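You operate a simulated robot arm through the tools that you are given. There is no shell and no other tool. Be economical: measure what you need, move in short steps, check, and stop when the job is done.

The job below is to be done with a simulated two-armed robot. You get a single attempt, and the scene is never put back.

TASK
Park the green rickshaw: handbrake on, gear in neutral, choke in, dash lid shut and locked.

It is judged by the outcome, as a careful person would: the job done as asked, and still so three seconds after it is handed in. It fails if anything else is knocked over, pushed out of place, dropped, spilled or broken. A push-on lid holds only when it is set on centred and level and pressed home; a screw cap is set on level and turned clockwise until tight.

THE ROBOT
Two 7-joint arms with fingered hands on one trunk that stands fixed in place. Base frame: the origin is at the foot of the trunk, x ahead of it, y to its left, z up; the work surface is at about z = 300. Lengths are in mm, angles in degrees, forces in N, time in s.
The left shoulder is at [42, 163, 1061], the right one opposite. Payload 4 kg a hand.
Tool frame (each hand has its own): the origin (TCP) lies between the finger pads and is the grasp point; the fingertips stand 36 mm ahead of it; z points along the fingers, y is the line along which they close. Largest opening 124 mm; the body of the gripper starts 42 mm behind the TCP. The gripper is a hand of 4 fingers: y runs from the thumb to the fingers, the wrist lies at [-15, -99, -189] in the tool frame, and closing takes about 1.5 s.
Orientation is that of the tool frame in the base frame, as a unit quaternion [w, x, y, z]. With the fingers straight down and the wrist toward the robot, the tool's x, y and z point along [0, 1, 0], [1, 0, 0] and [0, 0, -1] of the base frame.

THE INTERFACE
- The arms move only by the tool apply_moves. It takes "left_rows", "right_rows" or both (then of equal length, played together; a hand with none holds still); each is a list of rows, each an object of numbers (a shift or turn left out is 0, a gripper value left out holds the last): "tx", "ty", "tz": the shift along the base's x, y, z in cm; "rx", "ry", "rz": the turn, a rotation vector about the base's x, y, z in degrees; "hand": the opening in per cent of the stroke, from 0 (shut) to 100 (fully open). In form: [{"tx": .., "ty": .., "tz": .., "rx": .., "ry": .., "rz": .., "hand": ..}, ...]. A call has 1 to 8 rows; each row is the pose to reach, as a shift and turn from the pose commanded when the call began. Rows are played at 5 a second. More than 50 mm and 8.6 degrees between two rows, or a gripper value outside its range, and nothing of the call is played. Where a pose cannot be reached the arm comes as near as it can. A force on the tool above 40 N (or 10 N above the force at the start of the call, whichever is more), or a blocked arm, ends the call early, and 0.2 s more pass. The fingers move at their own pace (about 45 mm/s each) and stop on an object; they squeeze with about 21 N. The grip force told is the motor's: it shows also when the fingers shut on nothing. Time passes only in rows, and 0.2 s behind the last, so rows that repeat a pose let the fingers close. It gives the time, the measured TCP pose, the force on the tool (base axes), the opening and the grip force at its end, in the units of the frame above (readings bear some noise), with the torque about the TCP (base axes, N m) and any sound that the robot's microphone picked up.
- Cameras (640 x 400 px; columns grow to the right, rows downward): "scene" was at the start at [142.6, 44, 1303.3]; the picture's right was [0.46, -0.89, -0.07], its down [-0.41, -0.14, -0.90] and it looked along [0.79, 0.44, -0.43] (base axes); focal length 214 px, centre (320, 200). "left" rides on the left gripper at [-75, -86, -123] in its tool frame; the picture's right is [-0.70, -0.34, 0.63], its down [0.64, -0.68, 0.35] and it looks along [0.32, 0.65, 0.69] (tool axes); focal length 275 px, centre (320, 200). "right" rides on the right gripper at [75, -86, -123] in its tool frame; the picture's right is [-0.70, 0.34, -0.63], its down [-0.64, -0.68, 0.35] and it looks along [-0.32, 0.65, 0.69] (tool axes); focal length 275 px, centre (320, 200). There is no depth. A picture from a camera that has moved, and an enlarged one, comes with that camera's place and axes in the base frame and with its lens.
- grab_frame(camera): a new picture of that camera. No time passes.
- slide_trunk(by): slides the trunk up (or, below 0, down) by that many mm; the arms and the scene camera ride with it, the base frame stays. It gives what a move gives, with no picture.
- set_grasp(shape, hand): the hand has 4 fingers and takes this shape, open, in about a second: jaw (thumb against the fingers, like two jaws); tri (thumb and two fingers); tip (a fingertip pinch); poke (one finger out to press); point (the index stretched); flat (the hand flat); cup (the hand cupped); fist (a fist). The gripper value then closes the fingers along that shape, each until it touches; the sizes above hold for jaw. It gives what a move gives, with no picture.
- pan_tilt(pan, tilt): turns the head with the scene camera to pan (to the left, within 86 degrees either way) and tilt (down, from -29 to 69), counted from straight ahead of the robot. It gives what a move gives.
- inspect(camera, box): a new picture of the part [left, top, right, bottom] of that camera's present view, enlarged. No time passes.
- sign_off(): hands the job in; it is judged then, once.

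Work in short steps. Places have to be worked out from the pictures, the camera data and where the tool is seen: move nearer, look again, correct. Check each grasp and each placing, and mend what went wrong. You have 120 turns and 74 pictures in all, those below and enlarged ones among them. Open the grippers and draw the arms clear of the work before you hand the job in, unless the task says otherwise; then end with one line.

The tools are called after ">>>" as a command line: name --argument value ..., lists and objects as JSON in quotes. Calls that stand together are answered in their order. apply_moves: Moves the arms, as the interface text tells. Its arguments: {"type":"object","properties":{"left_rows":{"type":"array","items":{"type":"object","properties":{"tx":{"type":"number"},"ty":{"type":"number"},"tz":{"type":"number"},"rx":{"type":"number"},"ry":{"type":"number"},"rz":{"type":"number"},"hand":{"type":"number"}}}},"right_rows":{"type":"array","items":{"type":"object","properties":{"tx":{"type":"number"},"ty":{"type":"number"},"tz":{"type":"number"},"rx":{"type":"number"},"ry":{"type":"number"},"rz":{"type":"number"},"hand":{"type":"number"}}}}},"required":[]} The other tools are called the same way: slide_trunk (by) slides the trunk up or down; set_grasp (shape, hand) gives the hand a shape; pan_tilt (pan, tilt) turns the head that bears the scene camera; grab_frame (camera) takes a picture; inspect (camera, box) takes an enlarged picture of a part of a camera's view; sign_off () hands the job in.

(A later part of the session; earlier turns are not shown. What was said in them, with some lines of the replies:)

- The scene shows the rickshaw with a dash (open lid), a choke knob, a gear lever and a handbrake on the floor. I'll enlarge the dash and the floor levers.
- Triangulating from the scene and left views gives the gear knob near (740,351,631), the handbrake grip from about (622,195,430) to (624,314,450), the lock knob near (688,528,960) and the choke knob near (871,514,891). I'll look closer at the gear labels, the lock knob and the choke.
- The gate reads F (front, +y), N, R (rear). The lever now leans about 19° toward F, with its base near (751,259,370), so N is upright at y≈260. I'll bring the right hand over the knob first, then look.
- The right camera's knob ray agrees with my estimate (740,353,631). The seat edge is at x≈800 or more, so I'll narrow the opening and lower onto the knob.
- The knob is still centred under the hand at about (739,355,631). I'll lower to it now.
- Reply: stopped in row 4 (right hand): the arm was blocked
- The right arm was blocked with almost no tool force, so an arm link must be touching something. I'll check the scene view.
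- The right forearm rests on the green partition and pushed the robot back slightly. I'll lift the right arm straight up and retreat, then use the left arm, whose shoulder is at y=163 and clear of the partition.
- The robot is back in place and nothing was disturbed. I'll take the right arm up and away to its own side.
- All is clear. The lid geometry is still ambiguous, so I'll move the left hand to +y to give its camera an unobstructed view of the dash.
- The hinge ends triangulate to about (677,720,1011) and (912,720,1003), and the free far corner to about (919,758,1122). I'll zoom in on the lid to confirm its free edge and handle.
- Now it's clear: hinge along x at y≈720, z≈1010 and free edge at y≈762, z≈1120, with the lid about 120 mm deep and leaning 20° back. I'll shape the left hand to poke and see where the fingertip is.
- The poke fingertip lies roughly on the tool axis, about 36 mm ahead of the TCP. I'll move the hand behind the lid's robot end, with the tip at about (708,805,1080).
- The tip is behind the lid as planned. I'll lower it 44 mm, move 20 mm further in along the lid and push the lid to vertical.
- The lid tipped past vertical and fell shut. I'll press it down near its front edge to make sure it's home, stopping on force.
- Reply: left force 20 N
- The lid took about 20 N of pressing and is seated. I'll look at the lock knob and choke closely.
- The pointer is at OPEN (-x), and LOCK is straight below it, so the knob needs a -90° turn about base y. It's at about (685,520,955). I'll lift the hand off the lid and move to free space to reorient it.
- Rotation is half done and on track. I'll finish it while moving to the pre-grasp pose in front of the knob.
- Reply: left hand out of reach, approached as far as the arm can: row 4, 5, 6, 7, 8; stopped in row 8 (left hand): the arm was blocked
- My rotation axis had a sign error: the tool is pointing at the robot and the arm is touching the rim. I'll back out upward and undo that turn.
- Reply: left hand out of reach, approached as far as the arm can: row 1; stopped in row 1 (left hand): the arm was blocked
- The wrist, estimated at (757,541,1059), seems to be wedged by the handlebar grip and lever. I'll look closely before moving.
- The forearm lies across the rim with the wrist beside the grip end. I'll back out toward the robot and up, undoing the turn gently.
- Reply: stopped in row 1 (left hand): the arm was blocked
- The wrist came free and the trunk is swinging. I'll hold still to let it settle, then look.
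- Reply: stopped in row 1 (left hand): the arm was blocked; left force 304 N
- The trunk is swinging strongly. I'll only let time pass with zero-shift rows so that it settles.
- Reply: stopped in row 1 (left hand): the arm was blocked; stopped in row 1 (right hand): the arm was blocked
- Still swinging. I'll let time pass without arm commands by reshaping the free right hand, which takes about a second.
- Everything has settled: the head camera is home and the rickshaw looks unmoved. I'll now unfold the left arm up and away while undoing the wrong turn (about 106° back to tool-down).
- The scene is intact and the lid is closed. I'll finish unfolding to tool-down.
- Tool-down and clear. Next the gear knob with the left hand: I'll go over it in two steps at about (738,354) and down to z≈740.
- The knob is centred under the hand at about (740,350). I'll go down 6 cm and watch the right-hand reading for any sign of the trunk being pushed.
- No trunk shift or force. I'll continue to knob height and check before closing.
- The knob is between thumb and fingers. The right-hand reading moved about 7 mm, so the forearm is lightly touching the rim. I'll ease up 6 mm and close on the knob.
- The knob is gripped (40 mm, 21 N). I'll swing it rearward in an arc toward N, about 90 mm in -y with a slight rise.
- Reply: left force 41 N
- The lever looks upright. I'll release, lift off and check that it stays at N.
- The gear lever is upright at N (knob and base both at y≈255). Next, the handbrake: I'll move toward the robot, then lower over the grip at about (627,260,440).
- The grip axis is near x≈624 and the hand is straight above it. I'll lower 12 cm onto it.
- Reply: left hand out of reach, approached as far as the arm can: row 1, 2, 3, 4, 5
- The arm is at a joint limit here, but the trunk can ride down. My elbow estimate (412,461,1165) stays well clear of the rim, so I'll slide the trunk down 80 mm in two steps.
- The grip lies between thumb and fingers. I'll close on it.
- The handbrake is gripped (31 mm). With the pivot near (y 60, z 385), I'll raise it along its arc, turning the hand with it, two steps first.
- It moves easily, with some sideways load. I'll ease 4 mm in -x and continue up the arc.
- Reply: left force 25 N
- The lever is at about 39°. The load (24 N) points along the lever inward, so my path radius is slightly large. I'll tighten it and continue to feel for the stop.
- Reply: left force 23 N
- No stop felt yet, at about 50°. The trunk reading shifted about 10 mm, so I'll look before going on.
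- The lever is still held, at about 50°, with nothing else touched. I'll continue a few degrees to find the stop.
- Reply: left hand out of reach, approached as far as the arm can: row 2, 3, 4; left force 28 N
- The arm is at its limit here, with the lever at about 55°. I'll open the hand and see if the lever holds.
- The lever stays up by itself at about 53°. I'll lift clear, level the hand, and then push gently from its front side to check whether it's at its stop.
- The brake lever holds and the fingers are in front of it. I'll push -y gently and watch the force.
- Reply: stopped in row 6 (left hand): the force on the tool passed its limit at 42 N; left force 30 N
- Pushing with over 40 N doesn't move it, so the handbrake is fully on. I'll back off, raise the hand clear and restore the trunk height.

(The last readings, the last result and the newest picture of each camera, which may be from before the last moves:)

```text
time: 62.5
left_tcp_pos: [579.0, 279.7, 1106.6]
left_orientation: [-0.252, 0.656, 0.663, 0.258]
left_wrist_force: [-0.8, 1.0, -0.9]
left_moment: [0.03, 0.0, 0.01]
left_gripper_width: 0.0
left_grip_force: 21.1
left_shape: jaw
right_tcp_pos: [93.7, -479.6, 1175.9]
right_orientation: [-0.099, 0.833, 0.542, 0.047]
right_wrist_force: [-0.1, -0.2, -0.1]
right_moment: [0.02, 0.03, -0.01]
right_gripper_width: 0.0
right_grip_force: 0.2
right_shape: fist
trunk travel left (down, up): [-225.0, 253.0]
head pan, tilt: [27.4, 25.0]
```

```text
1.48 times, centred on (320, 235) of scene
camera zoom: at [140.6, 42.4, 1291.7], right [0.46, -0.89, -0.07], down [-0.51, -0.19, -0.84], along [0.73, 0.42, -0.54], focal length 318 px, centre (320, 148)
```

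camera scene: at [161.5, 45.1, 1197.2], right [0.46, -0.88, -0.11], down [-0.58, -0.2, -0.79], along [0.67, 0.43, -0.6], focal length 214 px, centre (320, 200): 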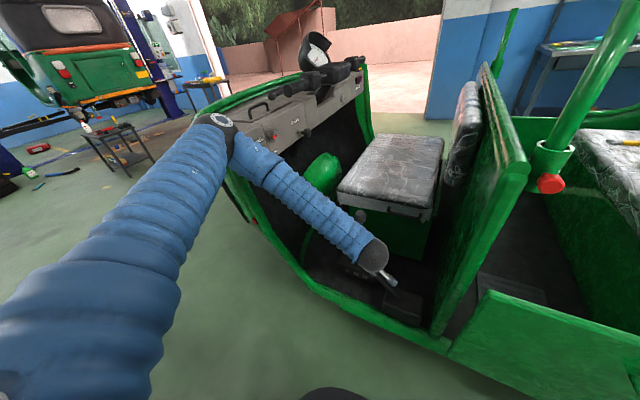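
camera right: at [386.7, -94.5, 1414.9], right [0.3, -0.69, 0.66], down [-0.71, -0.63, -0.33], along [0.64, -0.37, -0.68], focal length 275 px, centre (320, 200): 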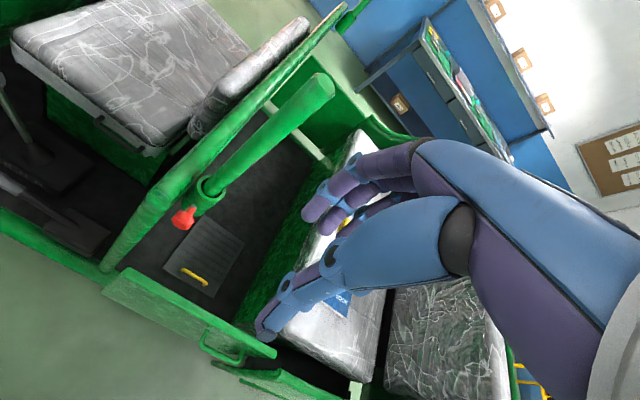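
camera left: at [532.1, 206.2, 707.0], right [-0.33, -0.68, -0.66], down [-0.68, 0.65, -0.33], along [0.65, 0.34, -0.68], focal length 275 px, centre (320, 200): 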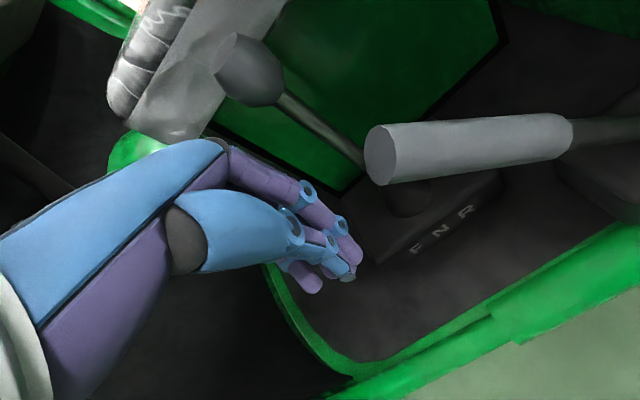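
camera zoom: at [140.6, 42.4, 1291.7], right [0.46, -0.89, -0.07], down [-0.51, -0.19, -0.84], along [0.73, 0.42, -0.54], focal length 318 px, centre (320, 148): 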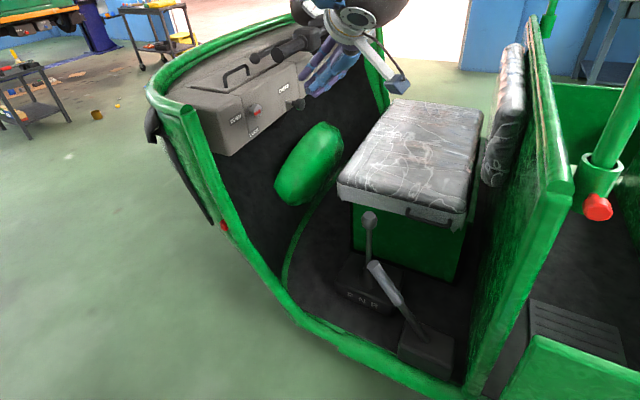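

The handbrake is up and the gear is upright. Now the choke: I'll finish turning the tool to +y and move in front of the choke knob, estimated near (860,505,897).

>>> apply_moves --left_rows '[{"tx": 3.5, "ty": 1.2, "tz": -2, "rx": 6.4}, {"tx": 7, "ty": 2.4, "tz": -4, "rx": 12.8}, {"tx": 10.5, "ty": 3.6, "tz": -6.5, "rx": 19.2}, {"tx": 14, "ty": 4.8, "tz": -9, "rx": 25.6}, {"tx": 17.5, "ty": 6, "tz": -12, "rx": 32}, {"tx": 21, "ty": 7.2, "tz": -15, "rx": 38.4}, {"tx": 24.5, "ty": 8.4, "tz": -18, "rx": 44.8}, {"tx": 28, "ty": 9.5, "tz": -20.7, "rx": 50}]'

>>> grab_frame --camera "left"

>>> inspect --camera "scene" --box '[240, 100, 400, 200]'

```text
time: 64.3
left_tcp_pos: [853.4, 381.3, 905.1]
left_orientation: [-0.506, 0.488, 0.492, 0.514]
left_wrist_force: [0.6, -0.5, -0.1]
left_moment: [0.02, 0.02, -0.01]
left_gripper_width: 0.0
left_grip_force: 20.5
left_shape: jaw
left hand out of reach, approached as far as the arm can: row 8
right_tcp_pos: [94.6, -477.7, 1177.9]
right_orientation: [-0.098, 0.833, 0.542, 0.047]
right_wrist_force: [0.3, 0.1, -0.1]
right_moment: [0.01, 0.0, -0.01]
right_gripper_width: 0.0
right_grip_force: 0.1
right_shape: fist
trunk travel left (down, up): [-225.0, 253.0]
head pan, tilt: [27.4, 25.0]
```

```text
14 pictures are left
camera left: at [768.3, 262.0, 822.5], right [-0.32, 0.66, -0.68], down [-0.69, 0.32, 0.65], along [0.65, 0.68, 0.35], focal length 275 px, centre (320, 200)
```

left: 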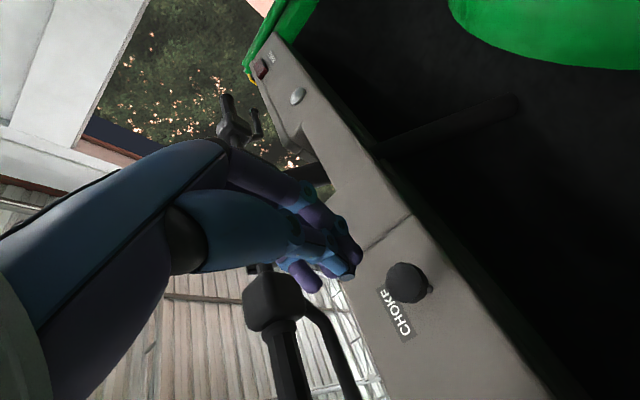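

```text
4.00 times, centred on (320, 150) of scene
camera zoom: at [140.0, 43.6, 1291.9], right [0.45, -0.89, -0.07], down [-0.51, -0.19, -0.84], along [0.73, 0.42, -0.54], focal length 858 px, centre (320, 400)
```

zoom: 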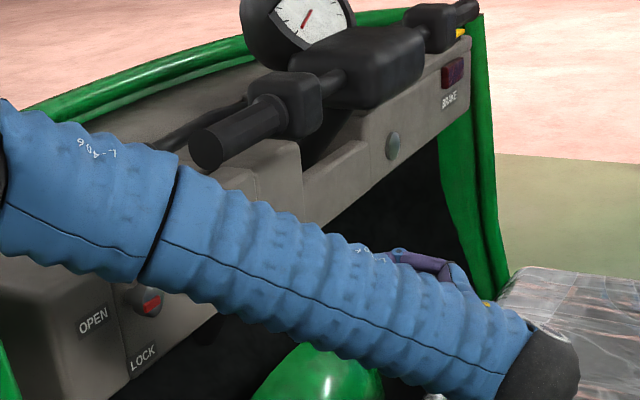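

The choke knob ray passes right through the tool axis, placing it at about (854,507,904). I'll advance along +y to push it in, watching force.

>>> apply_moves --left_rows '[{"ty": 3}, {"ty": 6}, {"ty": 8}, {"ty": 9}, {"ty": 10}, {"ty": 11}, {"ty": 12}]'

>>> grab_frame --camera "left"

```text
time: 65.7
left_tcp_pos: [853.4, 481.4, 904.1]
left_orientation: [-0.5, 0.494, 0.488, 0.517]
left_wrist_force: [5.3, -37.4, -1.9]
left_moment: [-0.11, -0.02, -0.18]
left_gripper_width: 0.1
left_grip_force: 20.9
left_shape: jaw
right_tcp_pos: [94.3, -479.6, 1176.3]
right_orientation: [-0.099, 0.833, 0.543, 0.048]
right_wrist_force: [-0.3, -0.6, -0.6]
right_moment: [-0.01, 0.01, -0.02]
right_gripper_width: 0.0
right_grip_force: 0.1
right_shape: fist
trunk travel left (down, up): [-225.0, 253.0]
head pan, tilt: [27.4, 25.0]
stopped in row 7 (left hand): the force on the tool passed its limit at 51 N (the readings are from after the stop); the commanded pose is now the measured one
```

```text
12 pictures are left
camera left: at [767.9, 362.2, 823.3], right [-0.32, 0.67, -0.68], down [-0.68, 0.34, 0.65], along [0.66, 0.67, 0.35], focal length 275 px, centre (320, 200)
```

left: 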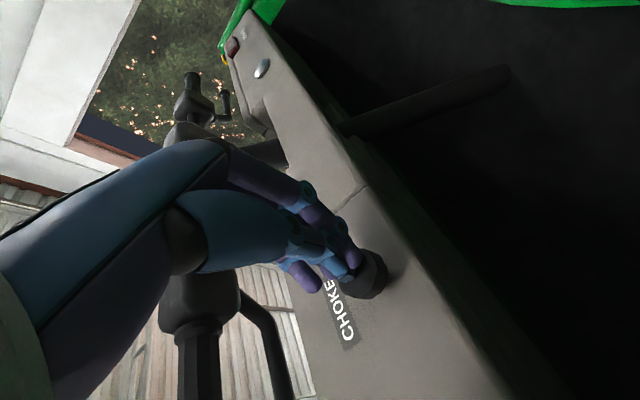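

It hit a hard stop at 51 N with the knob close to the panel. I'll back off and start turning the hand for the lock knob, then check the choke.

>>> apply_moves --left_rows '[{"ty": -4, "hand": 50}, {"ty": -8}, {"ty": -11}, {"tx": -3.4, "ty": -11, "tz": 1, "ry": 8}, {"tx": -6.8, "ty": -11, "tz": 2, "ry": 16}, {"tx": -10.2, "ty": -11, "tz": 3, "ry": 24}, {"tx": -13.6, "ty": -11, "tz": 4, "ry": 32}, {"tx": -17, "ty": -11, "tz": 5, "ry": 40}]'

>>> apply_moves --left_rows '[{"ry": 8}, {"ry": 16}, {"ry": 24}, {"ry": 32}, {"ry": 40}, {"ry": 48}]'

>>> inspect --camera "scene" --box '[220, 110, 380, 210]'

>>> grab_frame --camera "left"

```text
time: 67.5
left_tcp_pos: [682.0, 374.7, 955.1]
left_orientation: [0.64, -0.638, -0.29, -0.315]
left_wrist_force: [-0.2, -0.5, -0.4]
left_moment: [-0.02, -0.01, 0.0]
left_gripper_width: 61.7
left_grip_force: 0.0
left_shape: jaw
right_tcp_pos: [93.0, -478.9, 1177.2]
right_orientation: [-0.097, 0.833, 0.542, 0.048]
right_wrist_force: [0.4, -0.1, 0.8]
right_moment: [0.0, -0.01, 0.01]
right_gripper_width: 0.1
right_grip_force: 0.1
right_shape: fist
trunk travel left (down, up): [-225.0, 253.0]
head pan, tilt: [27.4, 25.0]
```

```text
time: 68.9
left_tcp_pos: [682.7, 376.8, 954.4]
left_orientation: [-0.702, 0.711, 0.002, 0.027]
left_wrist_force: [-0.8, -0.1, -0.8]
left_moment: [0.03, 0.02, -0.04]
left_gripper_width: 61.7
left_grip_force: 0.1
left_shape: jaw
right_tcp_pos: [94.1, -478.3, 1176.6]
right_orientation: [-0.098, 0.833, 0.543, 0.048]
right_wrist_force: [0.4, -0.5, 0.2]
right_moment: [0.02, -0.02, 0.02]
right_gripper_width: 0.0
right_grip_force: 0.0
right_shape: fist
trunk travel left (down, up): [-225.0, 253.0]
head pan, tilt: [27.4, 25.0]
```

```text
4.00 times, centred on (300, 160) of scene
camera zoom: at [140.0, 43.1, 1291.9], right [0.45, -0.89, -0.07], down [-0.51, -0.19, -0.84], along [0.73, 0.42, -0.54], focal length 858 px, centre (400, 360)
```

zoom: 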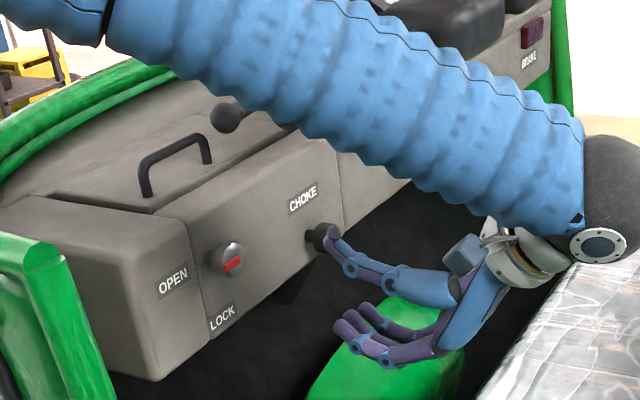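

```text
10 pictures are left
camera left: at [601.3, 257.3, 1036.7], right [-0.69, 0.66, 0.3], down [0.63, 0.33, 0.7], along [0.37, 0.67, -0.64], focal length 275 px, centre (320, 200)
```

left: 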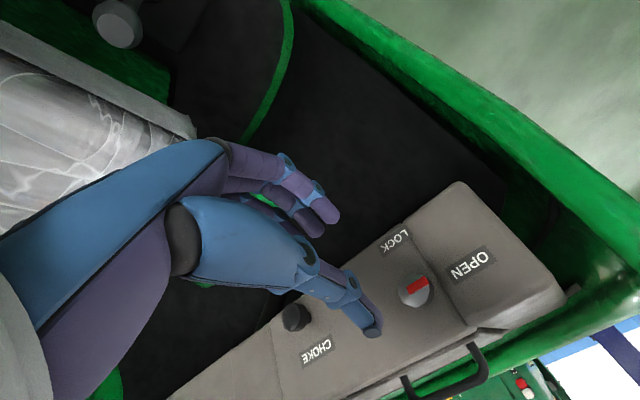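

The choke is in. The lock knob triangulates to about (692,526,955), and the hand is already in the starting orientation. I'll advance so that the pads surround the knob.

>>> apply_moves --left_rows '[{"tx": 0.9, "ty": 4}, {"tx": 0.9, "ty": 8}, {"tx": 0.9, "ty": 10}, {"tx": 0.9, "ty": 11.5}, {"tx": 0.9, "ty": 12.5}]'

>>> grab_frame --camera "left"

```text
time: 70.1
left_tcp_pos: [691.3, 500.8, 953.9]
left_orientation: [-0.702, 0.712, 0.003, 0.029]
left_wrist_force: [0.7, 0.1, -0.2]
left_moment: [0.0, 0.02, -0.03]
left_gripper_width: 61.6
left_grip_force: 0.2
left_shape: jaw
right_tcp_pos: [94.3, -478.1, 1176.8]
right_orientation: [-0.097, 0.833, 0.543, 0.047]
right_wrist_force: [0.3, 0.4, 0.2]
right_moment: [0.01, 0.01, 0.0]
right_gripper_width: 0.3
right_grip_force: 0.1
right_shape: fist
trunk travel left (down, up): [-225.0, 253.0]
head pan, tilt: [27.4, 25.0]
```

```text
9 pictures are left
camera left: at [609.9, 382.2, 1036.6], right [-0.69, 0.66, 0.3], down [0.63, 0.33, 0.71], along [0.37, 0.67, -0.64], focal length 275 px, centre (320, 200)
```

left: 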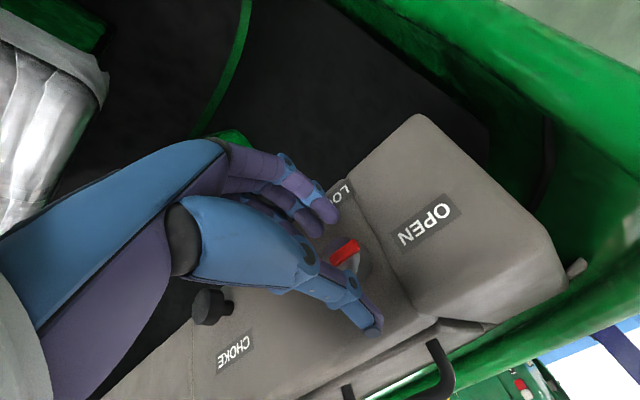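

The knob is right between thumb and fingers at about (688,524,955). I'll close on it.

>>> apply_moves --left_rows '[{"tx": -0.2, "hand": 0}, {"tx": -0.2, "hand": 0}, {"tx": -0.2}, {"tx": -0.2}, {"tx": -0.2}, {"tx": -0.2}]'

```text
time: 71.5
left_tcp_pos: [689.9, 501.2, 954.6]
left_orientation: [-0.702, 0.711, 0.003, 0.029]
left_wrist_force: [-0.3, -1.8, 4.1]
left_moment: [0.0, -0.04, -0.02]
left_gripper_width: 31.4
left_grip_force: 21.1
left_shape: jaw
right_tcp_pos: [93.9, -478.7, 1177.8]
right_orientation: [-0.098, 0.833, 0.543, 0.048]
right_wrist_force: [0.1, -0.2, -0.5]
right_moment: [0.03, -0.01, 0.02]
right_gripper_width: 0.0
right_grip_force: 0.1
right_shape: fist
trunk travel left (down, up): [-225.0, 253.0]
head pan, tilt: [27.4, 25.0]
```

The knob is gripped (31 mm). I'll turn it -90° about y, first 60°.

>>> apply_moves --left_rows '[{"ry": -8}, {"ry": -16}, {"ry": -24}, {"ry": -32}, {"ry": -40}, {"ry": -48}, {"ry": -56}, {"ry": -60}]'

```text
time: 73.3
left_tcp_pos: [689.5, 501.5, 953.9]
left_orientation: [0.606, -0.601, -0.355, -0.381]
left_wrist_force: [-2.2, -3.1, 0.4]
left_moment: [-0.07, -0.02, -0.07]
left_gripper_width: 30.8
left_grip_force: 21.1
left_shape: jaw
right_tcp_pos: [94.1, -478.8, 1176.1]
right_orientation: [-0.098, 0.833, 0.543, 0.048]
right_wrist_force: [0.4, -0.6, -0.4]
right_moment: [-0.01, 0.03, 0.0]
right_gripper_width: 0.0
right_grip_force: 0.1
right_shape: fist
trunk travel left (down, up): [-225.0, 253.0]
head pan, tilt: [27.4, 25.0]
```

It turned smoothly. I'll continue another 34° and feel for the stop.

>>> apply_moves --left_rows '[{"ry": -8}, {"ry": -16}, {"ry": -24}, {"ry": -30}, {"ry": -34}]'

>>> grab_frame --camera "left"

```text
time: 74.5
left_tcp_pos: [689.2, 500.9, 953.5]
left_orientation: [-0.476, 0.463, 0.517, 0.54]
left_wrist_force: [-0.6, -6.9, -1.1]
left_moment: [-0.01, 0.02, -0.13]
left_gripper_width: 30.6
left_grip_force: 20.6
left_shape: jaw
right_tcp_pos: [93.5, -480.4, 1177.1]
right_orientation: [-0.098, 0.833, 0.543, 0.047]
right_wrist_force: [0.3, 0.1, 0.1]
right_moment: [-0.01, -0.02, 0.02]
right_gripper_width: 0.0
right_grip_force: 0.1
right_shape: fist
trunk travel left (down, up): [-225.0, 253.0]
head pan, tilt: [27.4, 25.0]
```

```text
8 pictures are left
camera left: at [613.5, 381.9, 863.9], right [-0.25, 0.66, -0.71], down [-0.75, 0.33, 0.57], along [0.61, 0.67, 0.41], focal length 275 px, centre (320, 200)
```

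left: 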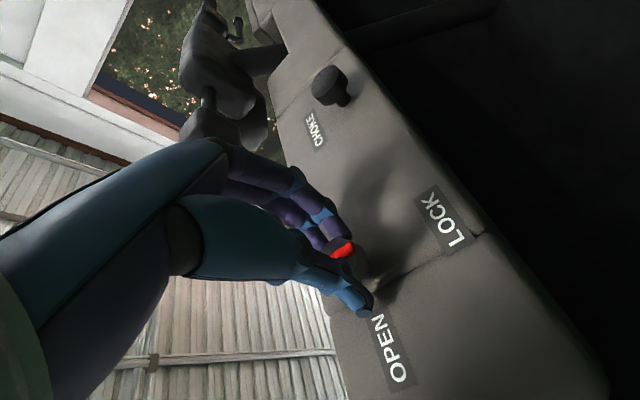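

I'll release, draw back along -y and inspect the lock pointer and choke.

>>> apply_moves --left_rows '[{"hand": 50}, {"hand": 50}, {"hand": 50}, {"ty": -3}, {"ty": -7}, {"ty": -11}, {"ty": -14}]'

>>> inspect --camera "left" --box '[320, 60, 560, 320]'

```text
time: 76.1
left_tcp_pos: [704.0, 386.0, 961.0]
left_orientation: [-0.473, 0.47, 0.515, 0.539]
left_wrist_force: [0.6, 0.4, 0.1]
left_moment: [0.01, 0.01, -0.04]
left_gripper_width: 61.9
left_grip_force: 0.0
left_shape: jaw
left hand out of reach, approached as far as the arm can: row 6, 7
right_tcp_pos: [93.9, -478.5, 1176.0]
right_orientation: [-0.098, 0.833, 0.543, 0.048]
right_wrist_force: [-0.3, 0.2, 0.7]
right_moment: [-0.02, 0.02, 0.0]
right_gripper_width: 0.1
right_grip_force: 0.1
right_shape: fist
trunk travel left (down, up): [-225.0, 253.0]
head pan, tilt: [27.4, 25.0]
```

```text
1.54 times, centred on (440, 190) of left
camera zoom: at [625.9, 267.5, 872.5], right [-0.25, 0.66, -0.71], down [-0.74, 0.34, 0.58], along [0.62, 0.67, 0.4], focal length 424 px, centre (135, 215)
```

zoom: 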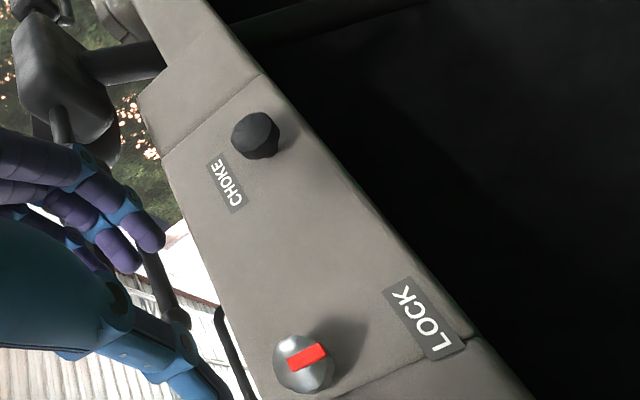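

The pointer is at LOCK. I'll check the choke depth and the lid from the scene camera.

>>> inspect --camera "scene" --box '[230, 120, 330, 200]'

```text
5.00 times, centred on (280, 160) of scene
camera zoom: at [140.0, 44.1, 1291.8], right [0.46, -0.89, -0.07], down [-0.51, -0.2, -0.84], along [0.73, 0.42, -0.54], focal length 1072 px, centre (520, 400)
```

zoom: 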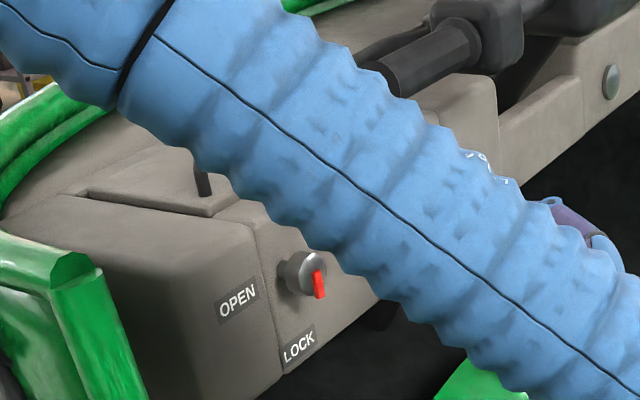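

The lock is on and the lid is flush. I'll retract the left arm up and back so I can view everything unobstructed.

>>> apply_moves --left_rows '[{"ty": -2, "tx": -2}, {"tx": -4, "ty": -4, "tz": 2, "rx": -7}, {"tx": -6, "ty": -5, "tz": 5, "rx": -14}, {"tx": -8, "ty": -6, "tz": 8, "rx": -21}, {"tx": -10, "ty": -7, "tz": 11, "rx": -28}, {"tx": -12, "ty": -8, "tz": 14, "rx": -36}, {"tx": -14, "ty": -8, "tz": 17, "rx": -44}, {"tx": -16, "ty": -8, "tz": 20, "rx": -52}]'

>>> apply_moves --left_rows '[{"tx": -2, "ty": 2, "tz": 2, "rx": -7}, {"tx": -5, "ty": 4, "tz": 3, "rx": -14}, {"tx": -8, "ty": 6, "tz": 4, "rx": -21}, {"tx": -11, "ty": 8, "tz": 5, "rx": -28}, {"tx": -14, "ty": 10, "tz": 6, "rx": -36}, {"tx": -15, "ty": 13, "tz": 7, "rx": -36, "hand": 100}, {"tx": -15, "ty": 17, "tz": 7, "rx": -36, "hand": 100}, {"tx": -15, "ty": 21, "tz": 7, "rx": -36, "hand": 100}]'

>>> set_grasp --hand "right" --shape "jaw"

>>> grab_frame --camera "scene"

```text
time: 77.9
left_tcp_pos: [541.6, 305.3, 1163.0]
left_orientation: [-0.223, 0.626, 0.701, 0.259]
left_wrist_force: [-0.1, -0.2, 1.0]
left_moment: [0.01, -0.02, -0.04]
left_gripper_width: 61.8
left_grip_force: 0.1
left_shape: jaw
left hand out of reach, approached as far as the arm can: row 1, 2
right_tcp_pos: [92.4, -477.9, 1176.6]
right_orientation: [-0.098, 0.833, 0.542, 0.048]
right_wrist_force: [-0.5, -0.1, -0.7]
right_moment: [-0.01, 0.01, -0.01]
right_gripper_width: 0.0
right_grip_force: 0.1
right_shape: fist
trunk travel left (down, up): [-225.0, 253.0]
head pan, tilt: [27.4, 25.0]
```

```text
time: 79.7
left_tcp_pos: [395.0, 518.4, 1231.5]
left_orientation: [-0.02, 0.665, 0.746, 0.03]
left_wrist_force: [0.6, 0.3, 0.2]
left_moment: [-0.02, 0.0, 0.01]
left_gripper_width: 123.5
left_grip_force: 0.1
left_shape: jaw
right_tcp_pos: [96.2, -476.8, 1178.0]
right_orientation: [-0.099, 0.833, 0.543, 0.047]
right_wrist_force: [1.1, 0.0, 0.2]
right_moment: [-0.01, 0.05, 0.04]
right_gripper_width: 0.1
right_grip_force: 0.1
right_shape: fist
trunk travel left (down, up): [-225.0, 253.0]
head pan, tilt: [27.4, 25.0]
```

```text
time: 80.6
left_tcp_pos: [394.2, 515.8, 1233.0]
left_orientation: [-0.021, 0.664, 0.747, 0.03]
left_wrist_force: [0.0, 0.4, -1.0]
left_moment: [-0.01, 0.03, 0.01]
left_gripper_width: 123.7
left_grip_force: 0.0
left_shape: jaw
right_tcp_pos: [93.5, -478.5, 1176.7]
right_orientation: [-0.098, 0.833, 0.543, 0.048]
right_wrist_force: [-0.2, 0.0, 0.1]
right_moment: [0.0, 0.0, 0.01]
right_gripper_width: 123.8
right_grip_force: 0.0
right_shape: jaw
trunk travel left (down, up): [-225.0, 253.0]
head pan, tilt: [27.4, 25.0]
```

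```text
5 pictures are left
camera scene: at [139.7, 43.3, 1291.9], right [0.45, -0.89, -0.07], down [-0.51, -0.19, -0.84], along [0.73, 0.42, -0.54], focal length 214 px, centre (320, 200)
```

scene: 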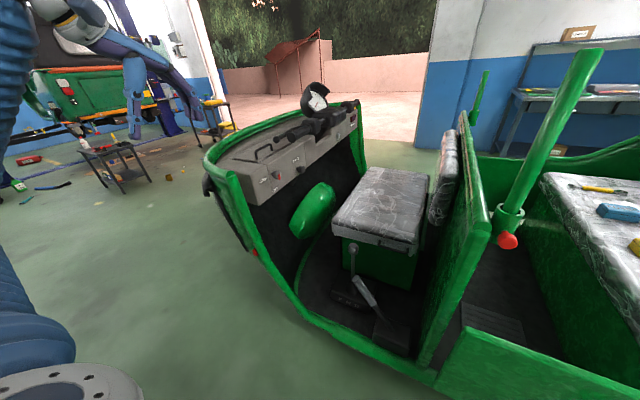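

Everything is clear. One last close look at the dash and the levers.

>>> inspect --camera "scene" --box '[240, 130, 330, 200]'

>>> inspect --camera "scene" --box '[310, 220, 440, 350]'

```text
5.71 times, centred on (285, 165) of scene
camera zoom: at [139.7, 43.3, 1291.9], right [0.45, -0.89, -0.07], down [-0.51, -0.19, -0.84], along [0.73, 0.42, -0.54], focal length 1226 px, centre (520, 400)
```

zoom: 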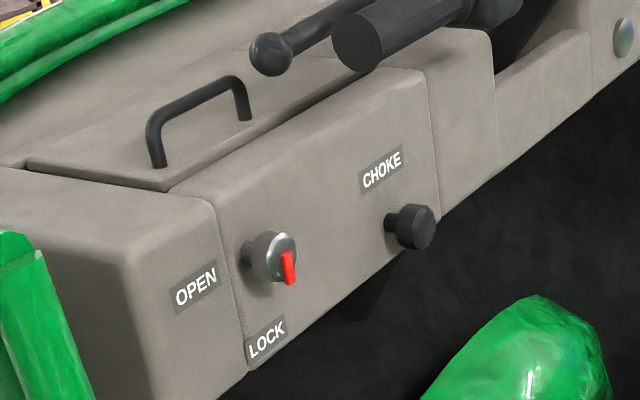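

```text
3.08 times, centred on (375, 285) of scene
camera zoom: at [139.7, 43.3, 1291.9], right [0.45, -0.89, -0.07], down [-0.51, -0.19, -0.84], along [0.73, 0.42, -0.54], focal length 660 px, centre (151, -62)
```

zoom: 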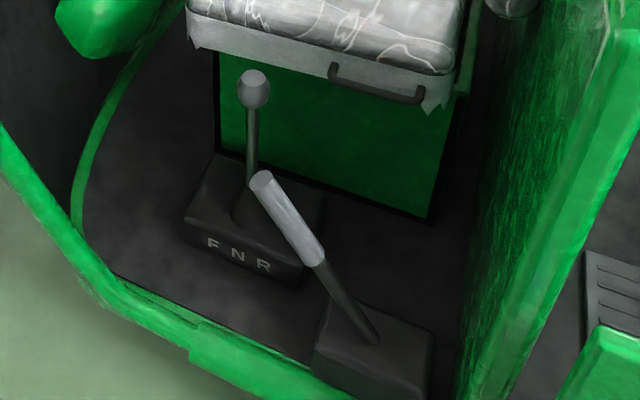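

The choke collar is against the panel, the lid is flush and locked, the gear is upright at N, the handbrake is fully up, and both arms are clear with hands open. I'll hand the job in.

>>> sign_off

```text
The job is handed in.
```

The green rickshaw is parked: handbrake fully up against its stop, gear upright at N, choke pushed in, and dash lid shut with the pointer at LOCK. On the way, a wrong turn wedged the left wrist at the handlebar. When it came free it swung and hit something hard once, about 290 N, probably the partition. Later pictures showed nothing moved or broken.
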